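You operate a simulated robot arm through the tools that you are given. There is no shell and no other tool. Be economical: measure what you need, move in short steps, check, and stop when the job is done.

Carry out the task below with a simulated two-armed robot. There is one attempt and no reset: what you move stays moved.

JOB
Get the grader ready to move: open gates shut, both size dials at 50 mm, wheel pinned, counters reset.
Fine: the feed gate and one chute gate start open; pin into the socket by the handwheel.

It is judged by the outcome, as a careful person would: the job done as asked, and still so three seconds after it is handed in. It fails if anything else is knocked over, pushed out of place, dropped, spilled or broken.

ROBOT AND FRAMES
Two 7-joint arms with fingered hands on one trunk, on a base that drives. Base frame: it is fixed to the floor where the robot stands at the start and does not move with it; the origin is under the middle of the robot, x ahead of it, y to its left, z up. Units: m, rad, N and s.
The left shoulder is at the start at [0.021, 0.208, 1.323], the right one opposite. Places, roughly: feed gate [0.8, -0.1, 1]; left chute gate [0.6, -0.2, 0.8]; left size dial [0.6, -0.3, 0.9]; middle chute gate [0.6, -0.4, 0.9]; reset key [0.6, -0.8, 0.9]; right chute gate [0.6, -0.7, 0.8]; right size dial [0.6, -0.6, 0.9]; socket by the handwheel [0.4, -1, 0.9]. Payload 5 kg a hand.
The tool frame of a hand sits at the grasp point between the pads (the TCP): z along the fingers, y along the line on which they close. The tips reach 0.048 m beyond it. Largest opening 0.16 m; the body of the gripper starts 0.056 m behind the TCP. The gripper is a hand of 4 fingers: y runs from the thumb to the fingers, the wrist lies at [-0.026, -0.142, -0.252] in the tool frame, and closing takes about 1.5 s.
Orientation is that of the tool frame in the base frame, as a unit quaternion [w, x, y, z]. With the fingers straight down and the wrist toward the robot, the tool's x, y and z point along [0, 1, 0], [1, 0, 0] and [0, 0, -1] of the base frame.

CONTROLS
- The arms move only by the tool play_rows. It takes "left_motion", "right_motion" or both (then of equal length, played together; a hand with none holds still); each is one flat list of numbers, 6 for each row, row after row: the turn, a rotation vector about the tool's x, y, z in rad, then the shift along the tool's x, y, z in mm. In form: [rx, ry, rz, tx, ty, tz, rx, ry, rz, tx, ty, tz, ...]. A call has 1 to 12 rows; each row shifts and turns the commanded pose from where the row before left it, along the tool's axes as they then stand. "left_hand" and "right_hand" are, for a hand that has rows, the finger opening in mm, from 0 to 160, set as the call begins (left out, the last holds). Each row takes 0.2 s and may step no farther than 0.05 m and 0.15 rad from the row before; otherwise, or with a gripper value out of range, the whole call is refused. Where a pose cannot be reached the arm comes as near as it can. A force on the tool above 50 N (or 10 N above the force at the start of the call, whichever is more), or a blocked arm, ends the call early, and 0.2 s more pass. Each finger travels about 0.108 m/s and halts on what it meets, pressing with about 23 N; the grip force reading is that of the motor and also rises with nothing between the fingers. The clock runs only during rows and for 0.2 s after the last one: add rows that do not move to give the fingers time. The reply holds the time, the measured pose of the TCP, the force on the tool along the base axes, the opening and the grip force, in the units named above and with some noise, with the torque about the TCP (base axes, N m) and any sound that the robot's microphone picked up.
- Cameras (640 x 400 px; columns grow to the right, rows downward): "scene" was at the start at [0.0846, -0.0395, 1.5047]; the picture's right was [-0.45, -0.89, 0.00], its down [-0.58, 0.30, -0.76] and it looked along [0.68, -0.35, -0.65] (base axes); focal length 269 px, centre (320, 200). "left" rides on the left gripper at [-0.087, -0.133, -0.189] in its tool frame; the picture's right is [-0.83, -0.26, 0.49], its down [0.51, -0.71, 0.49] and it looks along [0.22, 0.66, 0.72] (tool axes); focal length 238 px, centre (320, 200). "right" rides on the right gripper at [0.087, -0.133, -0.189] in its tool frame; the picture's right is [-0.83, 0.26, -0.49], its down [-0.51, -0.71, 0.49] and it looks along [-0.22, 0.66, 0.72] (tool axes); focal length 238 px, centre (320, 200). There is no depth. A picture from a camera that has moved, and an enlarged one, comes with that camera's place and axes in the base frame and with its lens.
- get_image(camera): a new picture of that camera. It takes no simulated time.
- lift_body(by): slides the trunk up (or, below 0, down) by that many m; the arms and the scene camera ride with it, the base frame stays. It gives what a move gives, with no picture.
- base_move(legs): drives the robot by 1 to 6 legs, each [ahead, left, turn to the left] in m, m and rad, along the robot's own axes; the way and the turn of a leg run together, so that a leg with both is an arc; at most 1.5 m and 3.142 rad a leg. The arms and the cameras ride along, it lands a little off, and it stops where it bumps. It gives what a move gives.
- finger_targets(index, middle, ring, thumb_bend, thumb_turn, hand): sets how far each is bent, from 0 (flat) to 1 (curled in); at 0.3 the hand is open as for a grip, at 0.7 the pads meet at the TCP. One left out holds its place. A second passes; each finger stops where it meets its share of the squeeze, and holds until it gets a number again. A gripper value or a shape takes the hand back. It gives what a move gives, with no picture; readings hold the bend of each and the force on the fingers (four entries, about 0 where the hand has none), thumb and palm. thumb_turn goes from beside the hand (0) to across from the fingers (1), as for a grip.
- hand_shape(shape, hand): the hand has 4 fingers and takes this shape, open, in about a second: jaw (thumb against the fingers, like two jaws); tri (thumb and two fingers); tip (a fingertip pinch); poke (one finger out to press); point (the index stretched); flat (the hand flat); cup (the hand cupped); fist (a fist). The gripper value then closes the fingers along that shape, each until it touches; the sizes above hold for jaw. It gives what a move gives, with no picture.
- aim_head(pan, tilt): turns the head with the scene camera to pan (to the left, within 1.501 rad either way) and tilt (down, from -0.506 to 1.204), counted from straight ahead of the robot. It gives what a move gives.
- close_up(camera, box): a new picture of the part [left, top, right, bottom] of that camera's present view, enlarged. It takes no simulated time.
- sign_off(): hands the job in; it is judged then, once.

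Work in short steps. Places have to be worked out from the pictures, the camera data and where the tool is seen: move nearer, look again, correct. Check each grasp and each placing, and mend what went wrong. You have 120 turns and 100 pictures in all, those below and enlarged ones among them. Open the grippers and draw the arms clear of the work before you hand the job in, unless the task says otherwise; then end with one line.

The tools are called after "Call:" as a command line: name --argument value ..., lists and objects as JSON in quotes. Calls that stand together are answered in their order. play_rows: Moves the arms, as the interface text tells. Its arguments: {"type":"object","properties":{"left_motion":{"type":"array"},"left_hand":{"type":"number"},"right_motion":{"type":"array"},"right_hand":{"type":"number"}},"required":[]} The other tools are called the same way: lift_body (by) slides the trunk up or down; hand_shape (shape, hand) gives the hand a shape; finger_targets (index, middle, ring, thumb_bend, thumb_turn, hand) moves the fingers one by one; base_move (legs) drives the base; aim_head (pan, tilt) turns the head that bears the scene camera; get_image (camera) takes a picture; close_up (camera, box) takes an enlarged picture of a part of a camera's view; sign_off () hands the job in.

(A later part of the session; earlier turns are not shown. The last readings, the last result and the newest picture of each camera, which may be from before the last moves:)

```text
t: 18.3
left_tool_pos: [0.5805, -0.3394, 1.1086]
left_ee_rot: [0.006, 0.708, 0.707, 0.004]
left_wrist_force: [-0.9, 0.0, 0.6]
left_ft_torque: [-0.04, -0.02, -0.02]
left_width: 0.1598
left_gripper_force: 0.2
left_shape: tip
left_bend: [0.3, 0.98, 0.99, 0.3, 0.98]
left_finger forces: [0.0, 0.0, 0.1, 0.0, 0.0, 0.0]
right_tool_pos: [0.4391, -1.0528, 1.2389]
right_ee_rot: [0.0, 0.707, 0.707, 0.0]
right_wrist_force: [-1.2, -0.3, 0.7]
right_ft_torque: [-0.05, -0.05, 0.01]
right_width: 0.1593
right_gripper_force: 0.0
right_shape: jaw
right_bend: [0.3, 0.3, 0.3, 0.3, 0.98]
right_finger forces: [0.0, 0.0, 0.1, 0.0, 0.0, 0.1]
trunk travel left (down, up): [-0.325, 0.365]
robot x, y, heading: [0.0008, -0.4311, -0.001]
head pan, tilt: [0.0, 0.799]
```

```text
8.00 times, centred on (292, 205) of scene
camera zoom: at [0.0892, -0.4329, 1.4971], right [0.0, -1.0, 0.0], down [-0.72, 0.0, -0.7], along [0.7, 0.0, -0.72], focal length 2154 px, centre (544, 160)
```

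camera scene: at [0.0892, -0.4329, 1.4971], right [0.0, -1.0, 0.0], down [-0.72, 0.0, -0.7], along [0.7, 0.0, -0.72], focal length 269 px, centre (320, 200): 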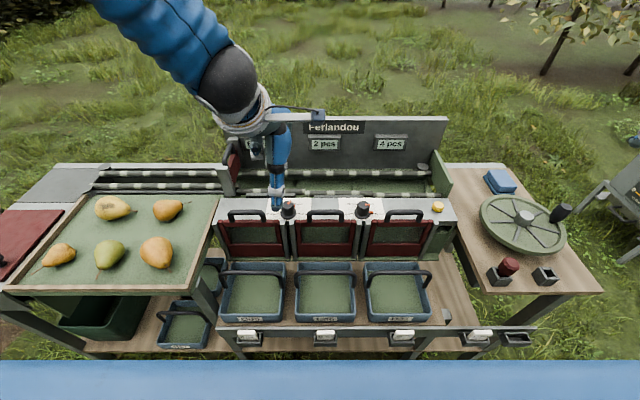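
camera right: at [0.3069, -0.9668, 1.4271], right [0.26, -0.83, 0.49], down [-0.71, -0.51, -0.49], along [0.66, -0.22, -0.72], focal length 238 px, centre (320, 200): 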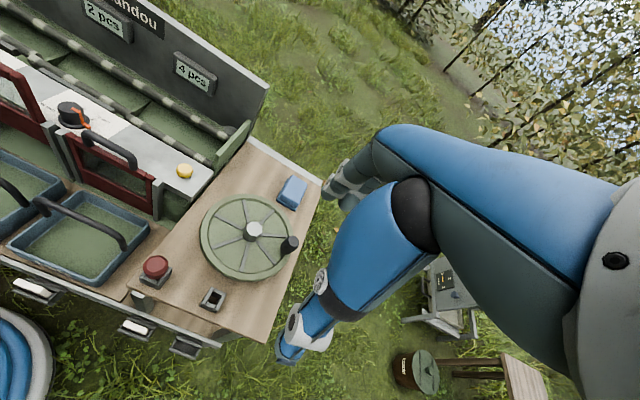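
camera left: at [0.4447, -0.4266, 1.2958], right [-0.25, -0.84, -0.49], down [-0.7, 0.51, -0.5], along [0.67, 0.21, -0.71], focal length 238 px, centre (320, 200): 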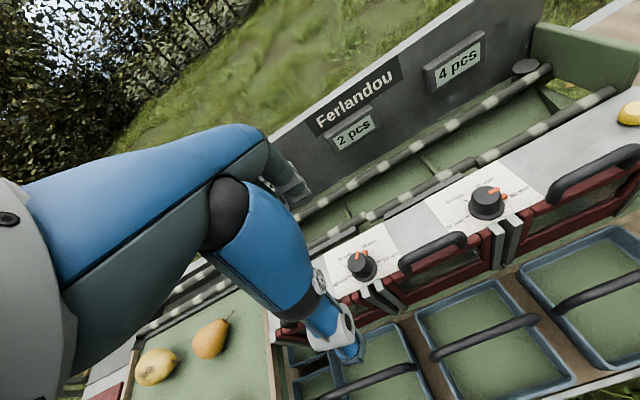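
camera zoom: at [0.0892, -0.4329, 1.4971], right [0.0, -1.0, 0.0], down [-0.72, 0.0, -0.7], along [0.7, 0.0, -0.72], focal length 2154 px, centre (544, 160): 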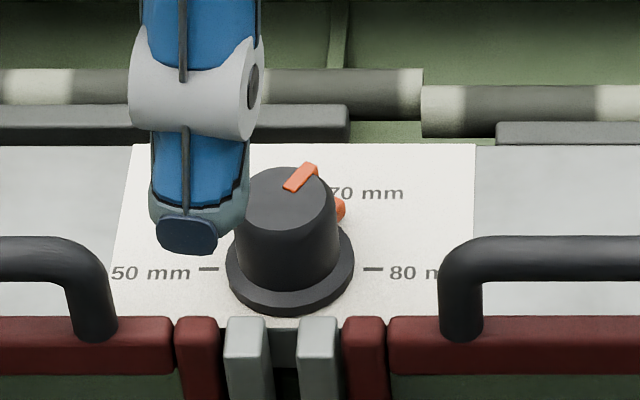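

Dial marks span 180° (60° steps): left dial at 70 needs +120° (counter-clockwise), right at 80 needs +180°; left knob centre ≈(0.613, -0.340), top z≈0.94. I close the tip pinch in the air to see where it meets.

Call:
play_rows --left_motion '[0, 0, 0, 0, 0, 0, 0, 0, 0, 0, 0, 0, 0, 0, 0, 0, 0, 0, 0, 0, 0, 0, 0, 0, 0, 0, 0, 0, 0, 0, 0, 0, 0, 0, 0, 0, 0, 0, 0, 0, 0, 0]' --left_hand 35

Call:
close_up --camera "scene" --box '[212, 130, 340, 210]'

Call:
get_image --camera "right"

```text
t: 19.9
left_tool_pos: [0.5799, -0.3393, 1.1082]
left_ee_rot: [0.007, 0.708, 0.706, 0.004]
left_wrist_force: [0.6, 0.3, 0.9]
left_ft_torque: [0.02, -0.02, 0.01]
left_width: 0.0357
left_gripper_force: 0.1
left_shape: tip
left_bend: [0.72, 0.98, 0.99, 0.74, 1.0]
left_finger forces: [0.0, 0.0, 0.0, 0.1, 0.0, 0.1]
right_tool_pos: [0.4393, -1.0531, 1.2376]
right_ee_rot: [0.0, 0.707, 0.708, -0.001]
right_wrist_force: [0.3, -0.1, -0.1]
right_ft_torque: [-0.02, 0.0, 0.02]
right_width: 0.1597
right_gripper_force: 0.1
right_shape: jaw
right_bend: [0.3, 0.3, 0.3, 0.3, 0.98]
right_finger forces: [0.0, 0.0, 0.1, 0.1, 0.1, 0.0]
trunk travel left (down, up): [-0.325, 0.365]
robot x, y, heading: [-0.0036, -0.4296, 0.001]
head pan, tilt: [0.0, 0.799]
```

```text
5.00 times, centred on (276, 170) of scene
camera zoom: at [0.0893, -0.4333, 1.4971], right [0.0, -1.0, 0.0], down [-0.72, 0.0, -0.7], along [0.7, 0.0, -0.72], focal length 1346 px, centre (540, 350)
```

zoom: 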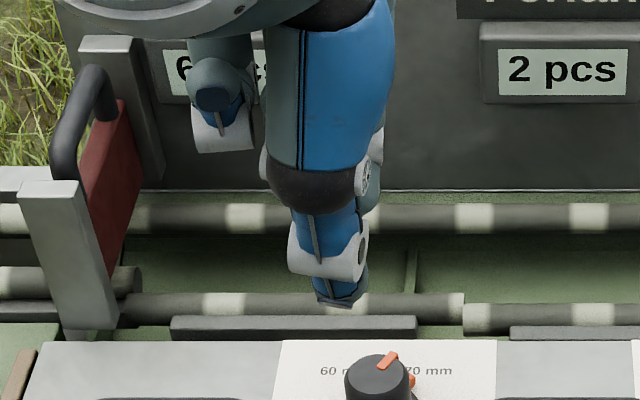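

```text
59 pictures are left
camera right: at [0.307, -0.9668, 1.4271], right [0.26, -0.83, 0.49], down [-0.71, -0.51, -0.49], along [0.66, -0.22, -0.72], focal length 238 px, centre (320, 200)
```

right: 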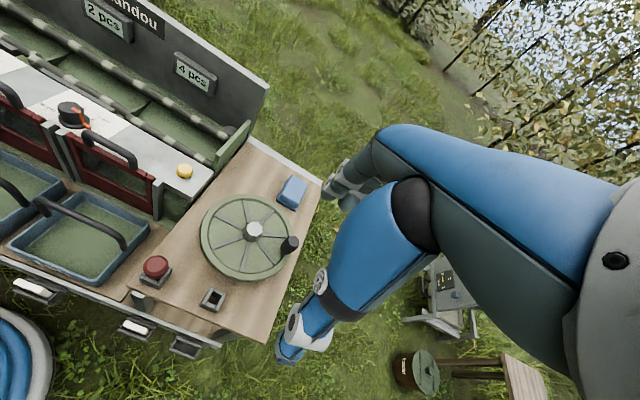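

Tip pinch meets slightly off-centre; the three-finger "tri" grip should centre the round knob better. I shape it, open to 90 mm, centre over the knob and pre-rotate the hand 60° clockwise.

Call:
hand_shape --hand "left" --shape "tri"

Call:
play_rows --left_motion '[0, 0, 0, 0, 33, 0, 0, 0, 0.15, 0, 0, 0, 0, 0, 0.15, 0, 0, 0, 0, 0, 0.15, 0, 0, 0, 0, 0, 0.15, 0, 0, 0, 0, 0, 0.15, 0, 0, 0, 0, 0, 0.15, 0, 0, 0, 0, 0, 0.147, 0, 0, 0, 0, 0, 0, 0, 0, 0]' --left_hand 90

Call:
get_image --camera "left"

Call:
close_up --camera "scene" --box '[212, 130, 340, 210]'

```text
t: 20.8
left_tool_pos: [0.58, -0.3395, 1.1087]
left_ee_rot: [0.007, 0.707, 0.707, 0.003]
left_wrist_force: [0.1, -0.8, 1.0]
left_ft_torque: [0.03, 0.01, 0.0]
left_width: 0.1596
left_gripper_force: 0.0
left_shape: tri
left_bend: [0.3, 0.3, 0.99, 0.3, 0.98]
left_finger forces: [0.0, 0.0, 0.0, 0.1, 0.0, 0.0]
right_tool_pos: [0.4381, -1.0527, 1.2386]
right_ee_rot: [0.0, 0.707, 0.707, 0.0]
right_wrist_force: [0.3, 0.1, 0.0]
right_ft_torque: [0.01, -0.02, -0.01]
right_width: 0.1598
right_gripper_force: 0.1
right_shape: jaw
right_bend: [0.3, 0.3, 0.3, 0.3, 0.98]
right_finger forces: [0.1, 0.1, 0.1, 0.0, 0.0, 0.1]
trunk travel left (down, up): [-0.325, 0.365]
robot x, y, heading: [0.0006, -0.431, -0.002]
head pan, tilt: [0.0, 0.799]
```

```text
t: 22.8
left_tool_pos: [0.6136, -0.3402, 1.1099]
left_ee_rot: [0.002, 0.966, 0.258, 0.006]
left_wrist_force: [-0.7, -0.7, -0.7]
left_ft_torque: [0.04, -0.02, -0.03]
left_width: 0.0904
left_gripper_force: 0.1
left_shape: tri
left_bend: [0.74, 0.42, 0.99, 0.67, 1.0]
left_finger forces: [0.0, 0.1, 0.0, 0.0, 0.0, 0.1]
right_tool_pos: [0.4378, -1.0542, 1.2384]
right_ee_rot: [0.0, 0.707, 0.708, 0.001]
right_wrist_force: [-0.7, -0.8, -0.4]
right_ft_torque: [0.0, -0.04, -0.03]
right_width: 0.1595
right_gripper_force: 0.0
right_shape: jaw
right_bend: [0.3, 0.3, 0.3, 0.3, 0.98]
right_finger forces: [0.0, 0.0, 0.0, 0.1, 0.1, 0.0]
trunk travel left (down, up): [-0.325, 0.365]
robot x, y, heading: [-0.002, -0.4338, -0.005]
head pan, tilt: [0.0, 0.799]
```

```text
58 pictures are left
camera left: at [0.4699, -0.268, 1.297], right [-0.85, -0.19, -0.5], down [0.09, 0.87, -0.49], along [0.53, -0.46, -0.71], focal length 238 px, centre (320, 200)
```

left: 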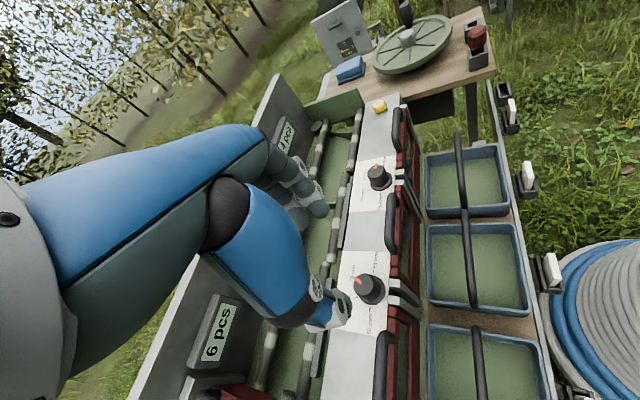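

```text
5.00 times, centred on (276, 170) of scene
camera zoom: at [0.0887, -0.4338, 1.4972], right [0.0, -1.0, 0.0], down [-0.72, 0.0, -0.7], along [0.7, 0.0, -0.72], focal length 1346 px, centre (540, 350)
```

zoom: 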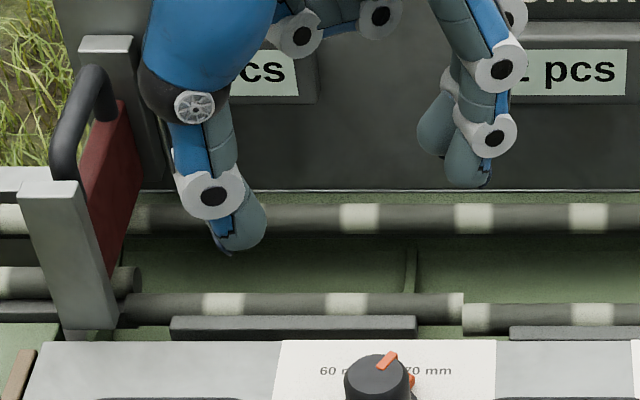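

The tri closing bends the fingers unevenly, so I'll set the fingers individually: index, middle and thumb half-open.

Call:
finger_targets --hand "left" --index 0.45 --middle 0.45 --ring 0.99 --thumb_bend 0.45 --thumb_turn 1

Call:
close_up --camera "scene" --box '[212, 130, 340, 210]'

```text
t: 23.8
left_tool_pos: [0.6141, -0.3392, 1.1105]
left_ee_rot: [0.004, 0.966, 0.258, 0.007]
left_wrist_force: [0.2, -0.3, 0.1]
left_ft_torque: [0.02, -0.02, -0.01]
left_width: 0.1106
left_gripper_force: 0.1
left_shape: fingers
left_bend: [0.45, 0.45, 0.99, 0.45, 0.99]
left_finger forces: [0.0, 0.0, 0.0, 0.0, 0.0, 0.0]
right_tool_pos: [0.4392, -1.0531, 1.2382]
right_ee_rot: [0.0, 0.707, 0.707, 0.0]
right_wrist_force: [0.0, 0.2, -0.1]
right_ft_torque: [0.01, 0.0, 0.01]
right_width: 0.1595
right_gripper_force: 0.1
right_shape: jaw
right_bend: [0.3, 0.3, 0.3, 0.3, 0.98]
right_finger forces: [0.1, 0.0, 0.1, 0.0, 0.0, 0.0]
trunk travel left (down, up): [-0.325, 0.365]
robot x, y, heading: [-0.0011, -0.4316, -0.002]
head pan, tilt: [0.0, 0.799]
```

```text
5.00 times, centred on (276, 170) of scene
camera zoom: at [0.0892, -0.4333, 1.4971], right [0.0, -1.0, 0.0], down [-0.72, 0.0, -0.7], along [0.7, 0.0, -0.72], focal length 1346 px, centre (540, 350)
```

zoom: 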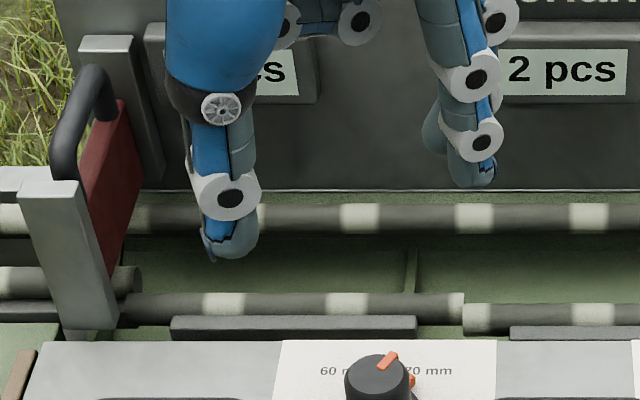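

At this opening the thumb would brush the left gate's handle end, so I narrow the fingers to ~70 mm before descending, then lower to just above the knob.

Call:
finger_targets --hand "left" --index 0.56 --middle 0.56 --thumb_bend 0.54

Call:
play_rows --left_motion '[0, 0, 0, 0, 0, 40, 0, 0, 0, 0, 0, 40, 0, 0, 0, 0, 0, 20, 0, 0, 0, 0, 0, 0]'

Call:
close_up --camera "scene" --box '[232, 160, 344, 230]'

Call:
get_image --camera "left"

```text
t: 24.8
left_tool_pos: [0.6141, -0.3393, 1.1098]
left_ee_rot: [0.003, 0.966, 0.258, 0.006]
left_wrist_force: [0.5, -0.1, 0.4]
left_ft_torque: [0.01, 0.0, 0.02]
left_width: 0.0716
left_gripper_force: 0.1
left_shape: fingers
left_bend: [0.56, 0.56, 0.99, 0.54, 1.0]
left_finger forces: [0.0, 0.0, 0.0, 0.1, 0.0, 0.0]
right_tool_pos: [0.4384, -1.0537, 1.2378]
right_ee_rot: [0.0, 0.707, 0.707, -0.001]
right_wrist_force: [-0.6, -1.4, 0.9]
right_ft_torque: [0.01, 0.01, -0.01]
right_width: 0.1595
right_gripper_force: 0.2
right_shape: jaw
right_bend: [0.3, 0.3, 0.3, 0.3, 0.98]
right_finger forces: [0.1, 0.1, 0.1, 0.0, 0.0, 0.0]
trunk travel left (down, up): [-0.325, 0.365]
robot x, y, heading: [-0.0007, -0.435, -0.001]
head pan, tilt: [0.0, 0.799]
```

```text
t: 25.8
left_tool_pos: [0.617, -0.3384, 1.0095]
left_ee_rot: [0.004, 0.966, 0.258, 0.007]
left_wrist_force: [-0.7, 0.5, 0.0]
left_ft_torque: [0.01, 0.02, 0.04]
left_width: 0.0714
left_gripper_force: 0.0
left_shape: fingers
left_bend: [0.56, 0.56, 0.99, 0.54, 1.0]
left_finger forces: [0.0, 0.0, 0.0, 0.0, 0.1, 0.0]
right_tool_pos: [0.4389, -1.0543, 1.239]
right_ee_rot: [0.0, 0.707, 0.707, 0.0]
right_wrist_force: [0.5, 0.1, -0.3]
right_ft_torque: [-0.01, 0.0, 0.02]
right_width: 0.1595
right_gripper_force: 0.1
right_shape: jaw
right_bend: [0.3, 0.3, 0.3, 0.3, 0.98]
right_finger forces: [0.0, 0.1, 0.0, 0.0, 0.0, 0.0]
trunk travel left (down, up): [-0.325, 0.365]
robot x, y, heading: [-0.0014, -0.4319, 0.002]
head pan, tilt: [0.0, 0.799]
```

```text
5.71 times, centred on (288, 195) of scene
camera zoom: at [0.089, -0.4334, 1.4972], right [0.0, -1.0, 0.0], down [-0.72, 0.0, -0.7], along [0.7, 0.0, -0.72], focal length 1538 px, centre (503, 229)
```

zoom: 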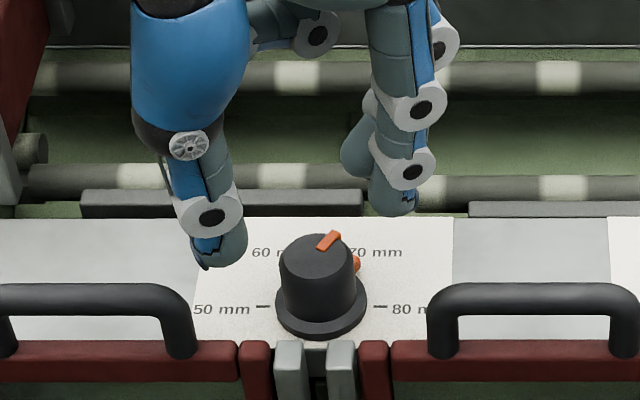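

```text
54 pictures are left
camera left: at [0.4725, -0.2674, 1.196], right [-0.85, -0.19, -0.5], down [0.09, 0.87, -0.49], along [0.53, -0.46, -0.71], focal length 238 px, centre (320, 200)
```

left: 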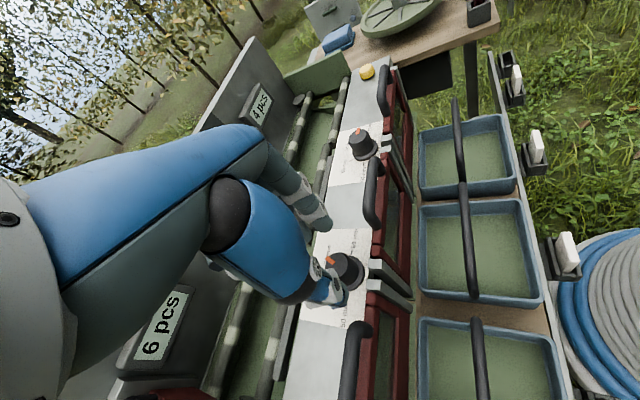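

Fingers straddle the knob with clearance to the handles. Lower 46 mm more, then close.

Call:
play_rows --left_motion '[0, 0, 0, -3, 0, 16, 0, 0, 0, 0, 0, 15, 0, 0, 0, 0, 0, 15, 0, 0, 0, 0, 0, 0]'

Call:
finger_targets --hand "left" --index 0.75 --middle 0.75 --thumb_bend 0.75

Call:
close_up --camera "scene" --box '[232, 160, 344, 230]'

```text
t: 26.8
left_tool_pos: [0.6138, -0.3416, 0.9639]
left_ee_rot: [0.004, 0.966, 0.258, 0.007]
left_wrist_force: [-1.0, 0.6, -0.2]
left_ft_torque: [0.0, 0.01, 0.01]
left_width: 0.0714
left_gripper_force: 0.0
left_shape: fingers
left_bend: [0.56, 0.56, 0.99, 0.54, 1.0]
left_finger forces: [0.0, 0.0, 0.0, 0.0, 0.0, 0.0]
right_tool_pos: [0.437, -1.0538, 1.2381]
right_ee_rot: [0.0, 0.707, 0.708, 0.0]
right_wrist_force: [-0.6, -0.1, -0.9]
right_ft_torque: [0.01, 0.01, 0.03]
right_width: 0.1596
right_gripper_force: 0.1
right_shape: jaw
right_bend: [0.3, 0.3, 0.3, 0.3, 0.98]
right_finger forces: [0.0, 0.1, 0.0, 0.1, 0.0, 0.0]
trunk travel left (down, up): [-0.325, 0.365]
robot x, y, heading: [-0.0014, -0.4362, -0.007]
head pan, tilt: [0.0, 0.799]
```

```text
t: 27.8
left_tool_pos: [0.6121, -0.3402, 0.9645]
left_ee_rot: [0.003, 0.966, 0.258, 0.006]
left_wrist_force: [0.7, 0.7, -3.3]
left_ft_torque: [-0.08, -0.05, -0.06]
left_width: 0.0337
left_gripper_force: 19.0
left_shape: fingers
left_bend: [0.65, 0.63, 0.99, 0.65, 1.0]
left_finger forces: [8.9, 10.2, 0.0, 0.0, 19.4, 0.1]
right_tool_pos: [0.4384, -1.0531, 1.2379]
right_ee_rot: [0.0, 0.707, 0.707, 0.001]
right_wrist_force: [-0.2, 0.8, -0.2]
right_ft_torque: [0.0, -0.01, -0.03]
right_width: 0.1593
right_gripper_force: 0.0
right_shape: jaw
right_bend: [0.3, 0.3, 0.3, 0.3, 0.98]
right_finger forces: [0.0, 0.0, 0.0, 0.0, 0.0, 0.0]
trunk travel left (down, up): [-0.325, 0.365]
robot x, y, heading: [-0.0021, -0.4338, -0.001]
head pan, tilt: [0.0, 0.799]
```

```text
5.71 times, centred on (288, 195) of scene
camera zoom: at [0.0896, -0.4331, 1.4971], right [0.0, -1.0, 0.0], down [-0.72, 0.0, -0.7], along [0.7, 0.0, -0.72], focal length 1538 px, centre (503, 229)
```

zoom: 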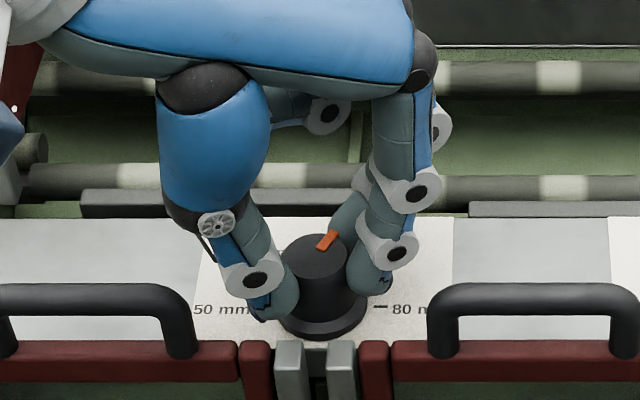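

A clean three-point grip on the knob (≈20 N, 34 mm). Turn it counter-clockwise 60° and check.

Call:
play_rows --left_motion '[0, 0, -0.13, 0, 0, 0, 0, 0, -0.13, 0, 0, 0, 0, 0, -0.13, 0, 0, 0, 0, 0, -0.13, 0, 0, 0, 0, 0, -0.13, 0, 0, 0, 0, 0, -0.13, 0, 0, 0, 0, 0, -0.13, 0, 0, 0, 0, 0, -0.137, 0, 0, 0]'

Call:
close_up --camera "scene" --box '[232, 160, 344, 230]'

```text
t: 29.6
left_tool_pos: [0.6149, -0.3436, 0.9641]
left_ee_rot: [0.007, 0.707, 0.707, 0.003]
left_wrist_force: [17.0, -19.5, -7.0]
left_ft_torque: [-0.67, -0.85, -0.27]
left_width: 0.0338
left_gripper_force: 22.6
left_shape: fingers
left_bend: [0.62, 0.61, 0.99, 0.67, 1.0]
left_finger forces: [19.0, 11.2, 0.1, 0.1, 15.1, 0.0]
right_tool_pos: [0.4405, -1.055, 1.2371]
right_ee_rot: [-0.002, 0.708, 0.706, -0.001]
right_wrist_force: [0.5, 0.5, -0.4]
right_ft_torque: [0.06, -0.04, -0.01]
right_width: 0.1598
right_gripper_force: 0.1
right_shape: jaw
right_bend: [0.3, 0.3, 0.3, 0.3, 0.98]
right_finger forces: [0.0, 0.0, 0.1, 0.1, 0.0, 0.0]
trunk travel left (down, up): [-0.325, 0.365]
robot x, y, heading: [-0.0032, -0.434, -0.005]
head pan, tilt: [0.0, 0.799]
```

```text
5.71 times, centred on (288, 195) of scene
camera zoom: at [0.0912, -0.4361, 1.4969], right [0.0, -1.0, 0.0], down [-0.72, 0.0, -0.7], along [0.7, 0.0, -0.72], focal length 1538 px, centre (503, 229)
```

zoom: 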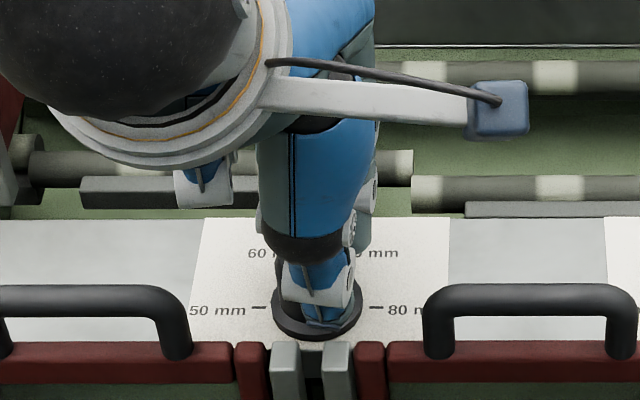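

The knob base ring shows; side load ~26 N from a small centre offset. I relieve it by shifting toward the load, and check the force.

Call:
play_rows --left_motion '[0, 0, 0, -3, 3, 0, 0, 0, 0, 0, 0, 0]'

Call:
get_image --camera "left"

```text
t: 30.2
left_tool_pos: [0.6144, -0.3431, 0.9637]
left_ee_rot: [0.005, 0.707, 0.707, 0.003]
left_wrist_force: [7.2, -13.2, -1.1]
left_ft_torque: [-0.48, -0.48, -0.14]
left_width: 0.0341
left_gripper_force: 21.5
left_shape: fingers
left_bend: [0.62, 0.61, 0.99, 0.67, 1.0]
left_finger forces: [15.1, 10.3, 0.1, 0.0, 18.5, 0.0]
right_tool_pos: [0.4399, -1.0541, 1.2375]
right_ee_rot: [-0.001, 0.707, 0.707, 0.0]
right_wrist_force: [0.1, -0.4, 0.9]
right_ft_torque: [-0.02, 0.0, 0.02]
right_width: 0.1598
right_gripper_force: 0.1
right_shape: jaw
right_bend: [0.3, 0.3, 0.3, 0.3, 0.98]
right_finger forces: [0.0, 0.0, 0.0, 0.1, 0.0, 0.0]
trunk travel left (down, up): [-0.325, 0.365]
robot x, y, heading: [0.0007, -0.4338, -0.002]
head pan, tilt: [0.0, 0.799]
```

```text
51 pictures are left
camera left: at [0.4801, -0.4303, 1.1514], right [-0.25, -0.84, -0.49], down [-0.7, 0.5, -0.5], along [0.67, 0.22, -0.71], focal length 238 px, centre (320, 200)
```

left: 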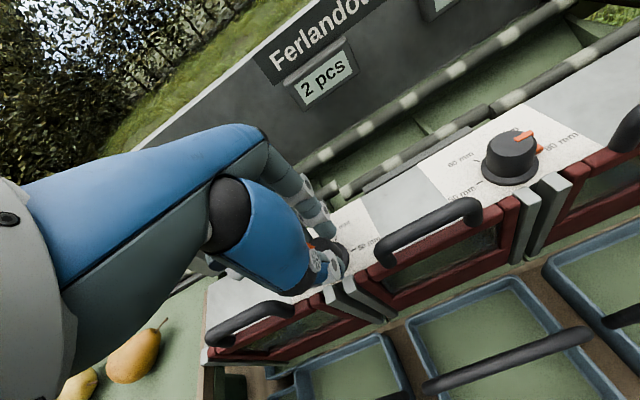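

Load is halved. Now the second 60°, with a compensating shift (~+8 mm in x) as the hand turns.

Call:
play_rows --left_motion '[0, 0, -0.13, -1, 1, 0, 0, 0, -0.13, 0, 1, 0, 0, 0, -0.13, -0.2, 1, 0, 0, 0, -0.13, -0.3, 1, 0, 0, 0, -0.13, -0.3, 1, 0, 0, 0, -0.13, -0.5, 0.9, 0, 0, 0, -0.13, -0.6, 0.8, 0, 0, 0, -0.137, -0.6, 0.8, 0]'

Call:
close_up --camera "scene" --box '[232, 160, 344, 230]'

```text
t: 32.0
left_tool_pos: [0.6253, -0.3432, 0.9635]
left_ee_rot: [0.007, 0.258, 0.966, 0.0]
left_wrist_force: [9.4, -8.4, -0.3]
left_ft_torque: [-0.35, -0.3, -0.33]
left_width: 0.0336
left_gripper_force: 23.4
left_shape: fingers
left_bend: [0.65, 0.62, 0.99, 0.66, 1.0]
left_finger forces: [13.6, 10.8, 0.1, 0.0, 22.5, 0.0]
right_tool_pos: [0.4387, -1.0534, 1.2376]
right_ee_rot: [0.0, 0.707, 0.708, 0.0]
right_wrist_force: [0.0, 0.9, 0.1]
right_ft_torque: [-0.02, -0.01, -0.01]
right_width: 0.1595
right_gripper_force: 0.0
right_shape: jaw
right_bend: [0.3, 0.3, 0.3, 0.3, 0.98]
right_finger forces: [0.0, 0.0, 0.0, 0.0, 0.0, 0.0]
trunk travel left (down, up): [-0.325, 0.365]
robot x, y, heading: [-0.0021, -0.4295, 0.003]
head pan, tilt: [0.0, 0.799]
```

```text
5.71 times, centred on (288, 195) of scene
camera zoom: at [0.0903, -0.434, 1.497], right [0.0, -1.0, 0.0], down [-0.72, 0.0, -0.7], along [0.7, 0.0, -0.72], focal length 1538 px, centre (503, 229)
```

zoom: 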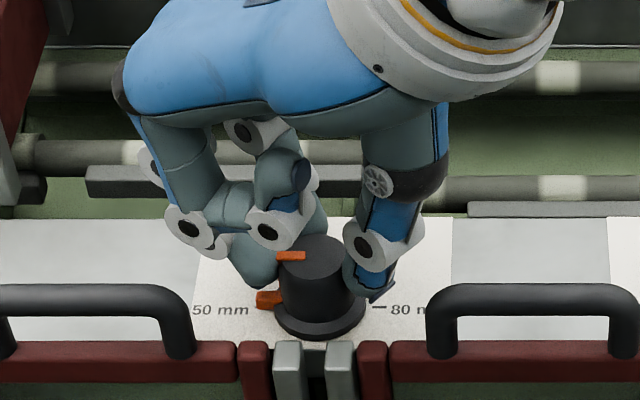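

The pointer now aims at 50 mm. Release the fingers, and lift clear to verify.

Call:
finger_targets --hand "left" --index 0.55 --middle 0.55 --thumb_bend 0.55

Call:
play_rows --left_motion '[0, 0, 0, 0, 0, -30, 0, 0, 0, 0, 0, -40, 0, 0, 0, 0, 0, -40, 0, 0, 0, 0, 0, -40, 0, 0, 0.15, 0, 0, 0, 0, 0, 0.15, 0, 0, 0, 0, 0, 0.15, 0, 0, 0, 0, 0, 0.15, 0, 0, 0, 0, 0, 0.15, 0, 0, 0, 0, 0, 0.15, 0, 0, 0, 0, 0, 0.15, 0, 0, 0]'

Call:
close_up --camera "scene" --box '[252, 180, 332, 230]'

Call:
get_image --camera "left"

```text
t: 33.0
left_tool_pos: [0.6256, -0.344, 0.9639]
left_ee_rot: [0.005, 0.259, 0.966, 0.001]
left_wrist_force: [0.2, -1.4, -1.0]
left_ft_torque: [0.04, 0.02, -0.03]
left_width: 0.0705
left_gripper_force: 0.1
left_shape: fingers
left_bend: [0.55, 0.55, 0.99, 0.55, 1.0]
left_finger forces: [0.1, 0.1, 0.0, 0.1, 0.0, 0.1]
right_tool_pos: [0.439, -1.0532, 1.2366]
right_ee_rot: [0.0, 0.708, 0.707, 0.0]
right_wrist_force: [0.2, -0.3, 0.2]
right_ft_torque: [-0.02, 0.0, 0.0]
right_width: 0.1597
right_gripper_force: 0.0
right_shape: jaw
right_bend: [0.3, 0.3, 0.3, 0.3, 0.98]
right_finger forces: [0.0, 0.0, 0.1, 0.0, 0.0, 0.0]
trunk travel left (down, up): [-0.325, 0.365]
robot x, y, heading: [-0.004, -0.4314, -0.002]
head pan, tilt: [0.0, 0.799]
```

```text
t: 35.4
left_tool_pos: [0.6208, -0.3426, 1.114]
left_ee_rot: [0.007, 0.709, 0.705, 0.004]
left_wrist_force: [-0.2, 0.1, -0.8]
left_ft_torque: [-0.03, -0.03, -0.01]
left_width: 0.0705
left_gripper_force: 0.0
left_shape: fingers
left_bend: [0.55, 0.55, 0.99, 0.55, 1.0]
left_finger forces: [0.0, 0.0, 0.1, 0.1, 0.1, 0.0]
right_tool_pos: [0.438, -1.0541, 1.2389]
right_ee_rot: [0.001, 0.707, 0.707, -0.001]
right_wrist_force: [-0.6, -0.7, 0.3]
right_ft_torque: [-0.03, -0.04, -0.01]
right_width: 0.1596
right_gripper_force: 0.0
right_shape: jaw
right_bend: [0.3, 0.3, 0.3, 0.3, 0.98]
right_finger forces: [0.0, 0.0, 0.0, 0.0, 0.0, 0.0]
trunk travel left (down, up): [-0.325, 0.365]
robot x, y, heading: [0.0008, -0.4331, -0.007]
head pan, tilt: [0.0, 0.799]
```

```text
8.00 times, centred on (292, 205) of scene
camera zoom: at [0.089, -0.4327, 1.4971], right [0.0, -1.0, 0.0], down [-0.72, 0.0, -0.7], along [0.7, 0.0, -0.72], focal length 2154 px, centre (544, 160)
```

zoom: 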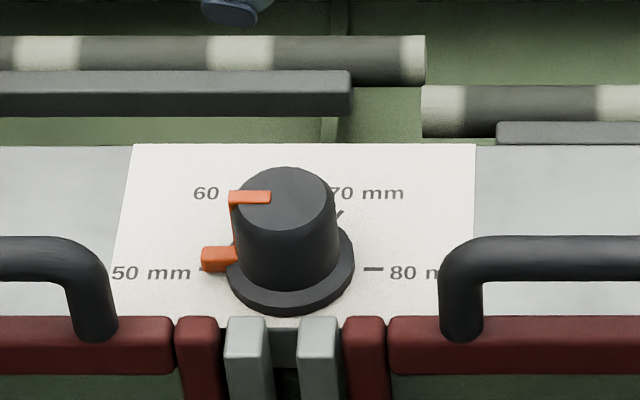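

```text
48 pictures are left
camera left: at [0.4856, -0.4286, 1.3016], right [-0.26, -0.83, -0.49], down [-0.7, 0.51, -0.5], along [0.67, 0.21, -0.71], focal length 238 px, centre (320, 200)
```

left: 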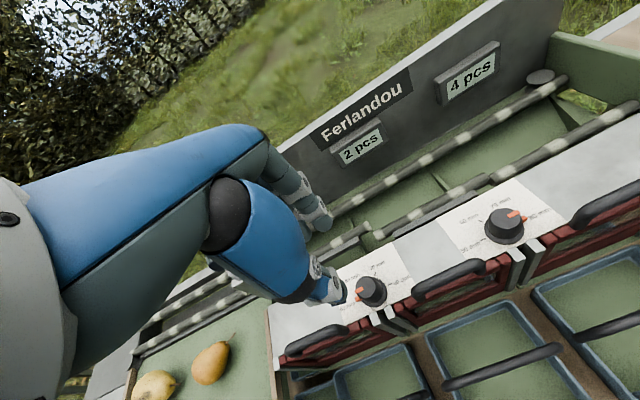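

Left dial reads exactly 50 mm. Move the left hand over the right dial at ≈(0.613, -0.558) and pre-rotate 60° clockwise, then inspect.

Call:
play_rows --left_motion '[0, 0, 0, -43, -2, 0, 0, 0, 0, -43, -2, 0, 0, 0, 0, -43, -2, 0, 0, 0, 0, -43, -2, 0, 0, 0, 0, -43, -1, 0, 0, 0, 0.15, 0, 0, 0, 0, 0, 0.15, 0, 0, 0, 0, 0, 0.15, 0, 0, 0, 0, 0, 0.15, 0, 0, 0, 0, 0, 0.15, 0, 0, 0, 0, 0, 0.15, 0, 0, 0, 0, 0, 0.147, 0, 0, 0]'

Call:
play_rows --left_motion '[0, 0, 0, 0, 0, 40, 0, 0, 0, 0, 0, 40, 0, 0, 0, 0, 0, 24, 0, 0, 0, 0, 0, 0]'

Call:
close_up --camera "scene" --box '[306, 160, 418, 230]'

```text
t: 38.0
left_tool_pos: [0.6144, -0.556, 1.1149]
left_ee_rot: [0.004, 0.966, 0.258, 0.005]
left_wrist_force: [0.1, -0.4, 1.1]
left_ft_torque: [0.01, 0.04, 0.0]
left_width: 0.0707
left_gripper_force: 0.0
left_shape: fingers
left_bend: [0.55, 0.55, 0.99, 0.55, 1.0]
left_finger forces: [0.0, 0.0, 0.0, 0.1, 0.0, 0.0]
right_tool_pos: [0.4401, -1.0522, 1.2389]
right_ee_rot: [-0.001, 0.707, 0.707, 0.0]
right_wrist_force: [0.0, 0.7, -0.4]
right_ft_torque: [-0.08, 0.08, 0.0]
right_width: 0.1596
right_gripper_force: 0.1
right_shape: jaw
right_bend: [0.3, 0.3, 0.3, 0.3, 0.98]
right_finger forces: [0.0, 0.1, 0.0, 0.0, 0.1, 0.0]
trunk travel left (down, up): [-0.325, 0.365]
robot x, y, heading: [0.0028, -0.4341, 0.001]
head pan, tilt: [0.0, 0.799]
```

```text
t: 39.0
left_tool_pos: [0.6147, -0.5581, 1.0097]
left_ee_rot: [0.003, 0.966, 0.257, 0.006]
left_wrist_force: [0.2, -0.6, 0.0]
left_ft_torque: [-0.02, -0.01, 0.01]
left_width: 0.0703
left_gripper_force: 0.1
left_shape: fingers
left_bend: [0.55, 0.55, 0.99, 0.55, 1.0]
left_finger forces: [0.1, 0.1, 0.0, 0.0, 0.1, 0.0]
right_tool_pos: [0.4384, -1.0533, 1.2385]
right_ee_rot: [0.0, 0.707, 0.707, -0.001]
right_wrist_force: [-0.5, 0.2, -0.3]
right_ft_torque: [-0.05, 0.01, -0.01]
right_width: 0.1597
right_gripper_force: 0.0
right_shape: jaw
right_bend: [0.3, 0.3, 0.3, 0.3, 0.98]
right_finger forces: [0.1, 0.0, 0.1, 0.0, 0.0, 0.0]
trunk travel left (down, up): [-0.325, 0.365]
robot x, y, heading: [-0.0015, -0.4335, -0.003]
head pan, tilt: [0.0, 0.799]
```

```text
5.71 times, centred on (362, 195) of scene
camera zoom: at [0.0893, -0.4331, 1.4971], right [0.0, -1.0, 0.0], down [-0.72, 0.0, -0.7], along [0.7, 0.0, -0.72], focal length 1538 px, centre (80, 229)
```

zoom: 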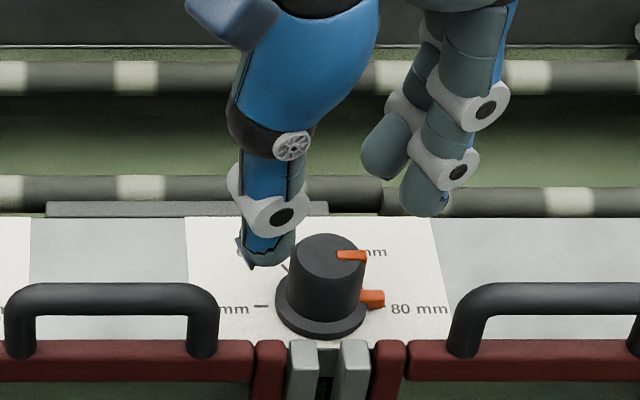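

The hand sits ~6 mm too far right relative to the knob; I correct, lower, and grip.

Call:
play_rows --left_motion '[0, 0, 0, 1, -5, 0, 0, 0, 0, 0, 0, 15, 0, 0, 0, 0, 0, 15, 0, 0, 0, 0, 0, 16, 0, 0, 0, 0, 0, 0]'

Call:
finger_targets --hand "left" --index 0.75 --middle 0.75 --thumb_bend 0.75

Call:
close_up --camera "scene" --box '[306, 160, 418, 230]'

```text
t: 40.2
left_tool_pos: [0.6144, -0.5539, 0.9637]
left_ee_rot: [0.004, 0.966, 0.257, 0.006]
left_wrist_force: [0.7, 0.4, 0.4]
left_ft_torque: [-0.02, -0.04, -0.01]
left_width: 0.0706
left_gripper_force: 0.1
left_shape: fingers
left_bend: [0.55, 0.55, 0.99, 0.55, 1.0]
left_finger forces: [0.0, 0.0, 0.0, 0.0, 0.0, 0.0]
right_tool_pos: [0.4385, -1.0535, 1.2378]
right_ee_rot: [-0.001, 0.707, 0.707, 0.0]
right_wrist_force: [-0.2, 0.5, 0.8]
right_ft_torque: [-0.03, 0.02, -0.04]
right_width: 0.1595
right_gripper_force: 0.2
right_shape: jaw
right_bend: [0.3, 0.3, 0.3, 0.3, 0.98]
right_finger forces: [0.1, 0.0, 0.0, 0.0, 0.0, 0.1]
trunk travel left (down, up): [-0.325, 0.365]
robot x, y, heading: [0.0005, -0.4311, 0.002]
head pan, tilt: [0.0, 0.799]
```

```text
t: 41.2
left_tool_pos: [0.6152, -0.5531, 0.9644]
left_ee_rot: [0.003, 0.966, 0.258, 0.006]
left_wrist_force: [2.8, -0.5, -1.4]
left_ft_torque: [-0.14, -0.19, 0.02]
left_width: 0.0392
left_gripper_force: 18.5
left_shape: fingers
left_bend: [0.6, 0.62, 0.99, 0.67, 1.0]
left_finger forces: [9.0, 9.6, 0.0, 0.0, 17.8, 0.0]
right_tool_pos: [0.4401, -1.0541, 1.238]
right_ee_rot: [0.0, 0.708, 0.707, 0.0]
right_wrist_force: [-0.3, -0.3, -1.0]
right_ft_torque: [-0.03, 0.0, 0.02]
right_width: 0.1597
right_gripper_force: 0.1
right_shape: jaw
right_bend: [0.3, 0.3, 0.3, 0.3, 0.98]
right_finger forces: [0.0, 0.1, 0.0, 0.1, 0.0, 0.1]
trunk travel left (down, up): [-0.325, 0.365]
robot x, y, heading: [0.0032, -0.4346, -0.002]
head pan, tilt: [0.0, 0.799]
```

```text
5.71 times, centred on (362, 195) of scene
camera zoom: at [0.0897, -0.4334, 1.4971], right [0.0, -1.0, 0.0], down [-0.72, 0.0, -0.7], along [0.7, 0.0, -0.72], focal length 1538 px, centre (80, 229)
```

zoom: 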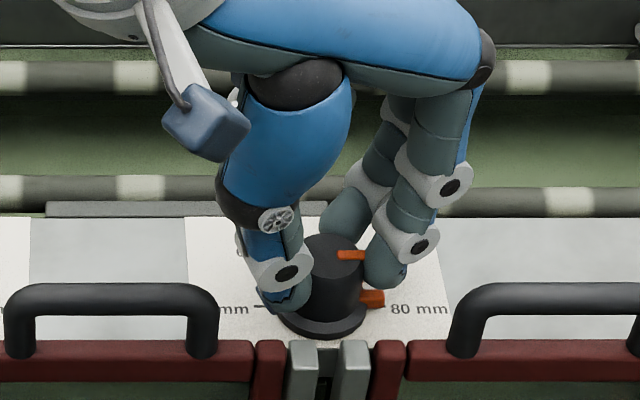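

Gripped (index beside the pointer rib). Turn 60° counter-clockwise with a slight compensating shift.

Call:
play_rows --left_motion '[0, 0, -0.13, -0.2, -0.3, 0, 0, 0, -0.13, -0.2, -0.3, 0, 0, 0, -0.13, -0.2, -0.3, 0, 0, 0, -0.13, -0.2, -0.3, 0, 0, 0, -0.13, -0.2, -0.3, 0, 0, 0, -0.13, -0.2, -0.3, 0, 0, 0, -0.13, -0.2, -0.3, 0, 0, 0, -0.137, -0.2, -0.3, 0]'

Call:
close_up --camera "left" --box '[280, 180, 440, 300]'

```text
t: 43.0
left_tool_pos: [0.6108, -0.5569, 0.9651]
left_ee_rot: [0.006, 0.708, 0.706, 0.003]
left_wrist_force: [7.8, -18.7, -8.2]
left_ft_torque: [-0.63, -0.47, -0.27]
left_width: 0.0399
left_gripper_force: 20.2
left_shape: fingers
left_bend: [0.58, 0.62, 0.99, 0.69, 1.0]
left_finger forces: [18.5, 6.9, 0.0, 0.0, 15.8, 0.0]
right_tool_pos: [0.439, -1.0554, 1.2366]
right_ee_rot: [-0.001, 0.708, 0.707, 0.0]
right_wrist_force: [0.8, -0.5, 0.2]
right_ft_torque: [0.05, 0.0, -0.01]
right_width: 0.1596
right_gripper_force: 0.1
right_shape: jaw
right_bend: [0.3, 0.3, 0.3, 0.3, 0.98]
right_finger forces: [0.0, 0.0, 0.0, 0.0, 0.0, 0.0]
trunk travel left (down, up): [-0.325, 0.365]
robot x, y, heading: [0.0008, -0.4314, -0.003]
head pan, tilt: [0.0, 0.799]
```

```text
3.33 times, centred on (360, 240) of left
camera zoom: at [0.4755, -0.6439, 1.152], right [-0.25, -0.84, -0.49], down [-0.7, 0.51, -0.5], along [0.67, 0.21, -0.72], focal length 794 px, centre (187, 67)
```

zoom: 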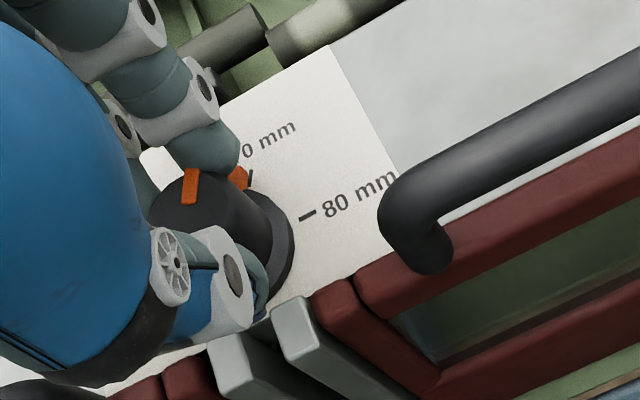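

The pointer turned with the hand and is at ~70. Relieve the side load and turn the next 60°.

Call:
play_rows --left_motion '[0, 0, 0, -4, 2, 0, 0, 0, -0.13, -2, 1, 0, 0, 0, -0.13, 0, 0.8, 0, 0, 0, -0.13, 0, 0.8, 0, 0, 0, -0.13, -0.2, 0.8, 0, 0, 0, -0.13, -0.2, 0.8, 0, 0, 0, -0.13, -0.4, 0.8, 0, 0, 0, -0.13, -0.4, 0.7, 0, 0, 0, -0.137, -0.5, 0.7, 0]'

Call:
close_up --camera "scene" --box '[306, 160, 418, 230]'

```text
t: 45.0
left_tool_pos: [0.6187, -0.5629, 0.9641]
left_ee_rot: [0.007, 0.26, 0.966, -0.001]
left_wrist_force: [-1.2, -22.3, 2.8]
left_ft_torque: [-1.07, 0.14, -0.08]
left_width: 0.0396
left_gripper_force: 22.3
left_shape: fingers
left_bend: [0.61, 0.64, 0.99, 0.68, 1.0]
left_finger forces: [9.9, 5.7, 0.1, 0.0, 28.4, 0.0]
right_tool_pos: [0.4391, -1.0558, 1.2377]
right_ee_rot: [-0.001, 0.707, 0.707, 0.001]
right_wrist_force: [-0.5, 0.0, -0.1]
right_ft_torque: [0.01, 0.0, 0.0]
right_width: 0.1596
right_gripper_force: 0.0
right_shape: jaw
right_bend: [0.3, 0.3, 0.3, 0.3, 0.98]
right_finger forces: [0.0, 0.1, 0.0, 0.1, 0.0, 0.0]
trunk travel left (down, up): [-0.325, 0.365]
robot x, y, heading: [-0.0019, -0.4319, 0.002]
head pan, tilt: [0.0, 0.799]
```

```text
5.71 times, centred on (362, 195) of scene
camera zoom: at [0.0893, -0.4357, 1.4971], right [0.0, -1.0, 0.0], down [-0.72, 0.0, -0.7], along [0.7, 0.0, -0.72], focal length 1538 px, centre (80, 229)
```

zoom: 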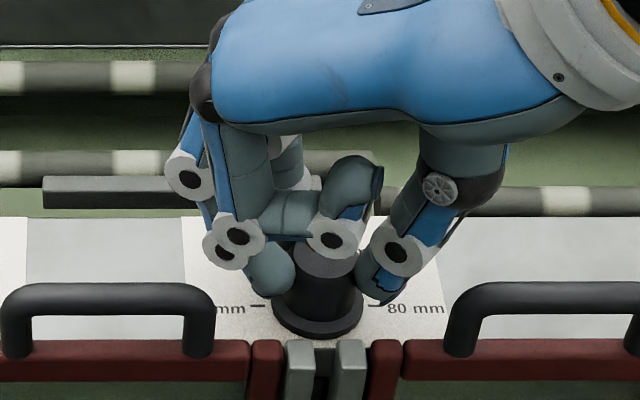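

Turned ~120°. Open, lift, rewind the hand 120° clockwise, and check the pointer before regrasping.

Call:
finger_targets --hand "left" --index 0.55 --middle 0.55 --thumb_bend 0.54

Call:
play_rows --left_motion '[0, 0, 0, 0, 0, -30, 0, 0, 0, 0, 0, -40, 0, 0, 0, 0, 0, -30, 0, 0, 0.15, 0, 0, 0, 0, 0, 0.15, 0, 0, 0, 0, 0, 0.15, 0, 0, 0, 0, 0, 0.15, 0, 0, 0, 0, 0, 0.15, 0, 0, 0, 0, 0, 0.15, 0, 0, 0, 0, 0, 0.147, 0, 0, 0]'

Call:
play_rows --left_motion '[0, 0, 0.15, 0, 0, 0, 0, 0, 0.15, 0, 0, 0, 0, 0, 0.15, 0, 0, 0, 0, 0, 0.15, 0, 0, 0, 0, 0, 0.15, 0, 0, 0, 0, 0, 0.15, 0, 0, 0, 0, 0, 0.147, 0, 0, 0, 0, 0, 0, 0, 0, 0]'

Call:
close_up --camera "scene" --box '[306, 160, 418, 230]'

```text
t: 46.0
left_tool_pos: [0.6193, -0.5594, 0.9648]
left_ee_rot: [0.007, 0.26, 0.966, 0.001]
left_wrist_force: [-0.4, -0.8, 0.1]
left_ft_torque: [0.02, 0.0, 0.03]
left_width: 0.0724
left_gripper_force: 0.0
left_shape: fingers
left_bend: [0.55, 0.55, 0.99, 0.54, 1.0]
left_finger forces: [0.0, 0.0, 0.1, 0.0, 0.1, 0.0]
right_tool_pos: [0.4391, -1.0538, 1.2379]
right_ee_rot: [0.0, 0.707, 0.708, 0.001]
right_wrist_force: [0.0, -0.8, -1.4]
right_ft_torque: [0.01, 0.03, -0.02]
right_width: 0.1599
right_gripper_force: 0.1
right_shape: jaw
right_bend: [0.3, 0.3, 0.3, 0.3, 0.98]
right_finger forces: [0.0, 0.0, 0.1, 0.0, 0.0, 0.0]
trunk travel left (down, up): [-0.325, 0.365]
robot x, y, heading: [-0.0012, -0.4323, -0.003]
head pan, tilt: [0.0, 0.799]
```

```text
t: 48.2
left_tool_pos: [0.6169, -0.5579, 1.0656]
left_ee_rot: [0.005, 0.709, 0.706, 0.003]
left_wrist_force: [-0.3, 0.5, -1.0]
left_ft_torque: [0.0, -0.01, -0.01]
left_width: 0.0725
left_gripper_force: 0.0
left_shape: fingers
left_bend: [0.55, 0.55, 0.99, 0.54, 1.0]
left_finger forces: [0.0, 0.0, 0.0, 0.0, 0.1, 0.1]
right_tool_pos: [0.4385, -1.0536, 1.2387]
right_ee_rot: [0.0, 0.707, 0.707, 0.0]
right_wrist_force: [0.2, 1.1, 0.7]
right_ft_torque: [0.01, -0.03, 0.02]
right_width: 0.1596
right_gripper_force: 0.0
right_shape: jaw
right_bend: [0.3, 0.3, 0.3, 0.3, 0.98]
right_finger forces: [0.1, 0.0, 0.0, 0.0, 0.0, 0.0]
trunk travel left (down, up): [-0.325, 0.365]
robot x, y, heading: [0.0016, -0.43, -0.003]
head pan, tilt: [0.0, 0.799]
```

```text
t: 50.0
left_tool_pos: [0.6161, -0.5612, 1.0664]
left_ee_rot: [0.003, 0.966, 0.257, 0.007]
left_wrist_force: [-0.8, -1.8, 0.0]
left_ft_torque: [0.15, -0.13, 0.05]
left_width: 0.0725
left_gripper_force: 0.2
left_shape: fingers
left_bend: [0.55, 0.55, 0.99, 0.54, 1.0]
left_finger forces: [0.0, 0.0, 0.0, 0.0, 0.0, 0.0]
right_tool_pos: [0.436, -1.0569, 1.2378]
right_ee_rot: [0.0, 0.708, 0.706, 0.001]
right_wrist_force: [-1.5, -0.8, -0.6]
right_ft_torque: [0.15, -0.14, 0.02]
right_width: 0.1598
right_gripper_force: 0.1
right_shape: jaw
right_bend: [0.3, 0.3, 0.3, 0.3, 0.98]
right_finger forces: [0.0, 0.1, 0.0, 0.0, 0.0, 0.0]
trunk travel left (down, up): [-0.325, 0.365]
robot x, y, heading: [-0.001, -0.4312, -0.004]
head pan, tilt: [0.0, 0.799]
```

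```text
5.71 times, centred on (362, 195) of scene
camera zoom: at [0.0873, -0.4359, 1.4973], right [0.0, -1.0, 0.0], down [-0.72, 0.0, -0.7], along [0.7, 0.0, -0.72], focal length 1538 px, centre (80, 229)
```

zoom: 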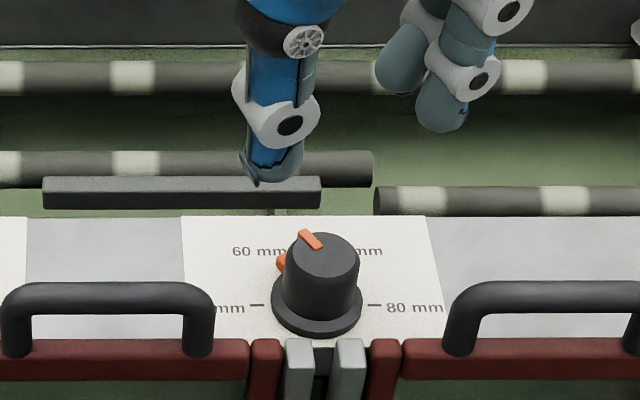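

Pointer is at 60 mm; 60° to go. Regrasp with the same pose as before.

Call:
play_rows --left_motion '[0, 0, 0, 1, -6, 0, 0, 0, 0, 0, 0, 30, 0, 0, 0, 0, 0, 30, 0, 0, 0, 0, 0, 22, 0, 0, 0, 0, 0, 20, 0, 0, 0, 0, 0, 0]'

Call:
finger_targets --hand "left" --index 0.75 --middle 0.75 --thumb_bend 0.75

Call:
close_up --camera "scene" --box '[306, 160, 418, 230]'

```text
t: 51.4
left_tool_pos: [0.616, -0.5525, 0.964]
left_ee_rot: [0.004, 0.966, 0.259, 0.007]
left_wrist_force: [-0.1, 0.4, 0.4]
left_ft_torque: [-0.02, -0.02, 0.03]
left_width: 0.0725
left_gripper_force: 0.0
left_shape: fingers
left_bend: [0.55, 0.55, 0.99, 0.54, 1.0]
left_finger forces: [0.0, 0.1, 0.1, 0.0, 0.0, 0.1]
right_tool_pos: [0.4369, -1.0533, 1.2377]
right_ee_rot: [0.0, 0.707, 0.707, 0.0]
right_wrist_force: [-0.2, 0.1, 0.1]
right_ft_torque: [-0.03, -0.02, 0.03]
right_width: 0.1596
right_gripper_force: 0.1
right_shape: jaw
right_bend: [0.3, 0.3, 0.3, 0.3, 0.98]
right_finger forces: [0.0, 0.1, 0.0, 0.0, 0.0, 0.1]
trunk travel left (down, up): [-0.325, 0.365]
robot x, y, heading: [-0.0028, -0.4341, -0.002]
head pan, tilt: [0.0, 0.799]
```

```text
t: 52.4
left_tool_pos: [0.6158, -0.5522, 0.9629]
left_ee_rot: [0.002, 0.966, 0.259, 0.007]
left_wrist_force: [4.5, -0.9, -3.8]
left_ft_torque: [-0.21, -0.25, 0.03]
left_width: 0.041
left_gripper_force: 18.5
left_shape: fingers
left_bend: [0.6, 0.62, 0.99, 0.67, 1.0]
left_finger forces: [9.7, 9.4, 0.0, 0.2, 18.0, 0.0]
right_tool_pos: [0.44, -1.054, 1.2384]
right_ee_rot: [0.0, 0.707, 0.707, 0.0]
right_wrist_force: [-0.1, 0.8, 0.8]
right_ft_torque: [-0.03, -0.01, -0.01]
right_width: 0.16
right_gripper_force: 0.1
right_shape: jaw
right_bend: [0.3, 0.3, 0.3, 0.3, 0.98]
right_finger forces: [0.1, 0.1, 0.1, 0.0, 0.0, 0.0]
trunk travel left (down, up): [-0.325, 0.365]
robot x, y, heading: [0.0016, -0.433, -0.006]
head pan, tilt: [0.0, 0.799]
```

```text
5.71 times, centred on (362, 195) of scene
camera zoom: at [0.0899, -0.4334, 1.4971], right [0.0, -1.0, 0.0], down [-0.72, 0.0, -0.7], along [0.7, 0.0, -0.72], focal length 1538 px, centre (80, 229)
```

zoom: 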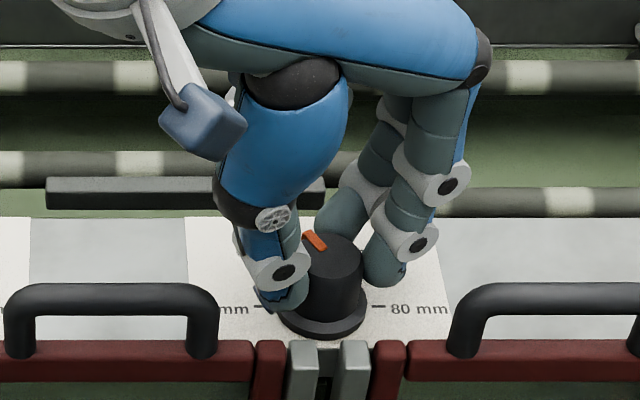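

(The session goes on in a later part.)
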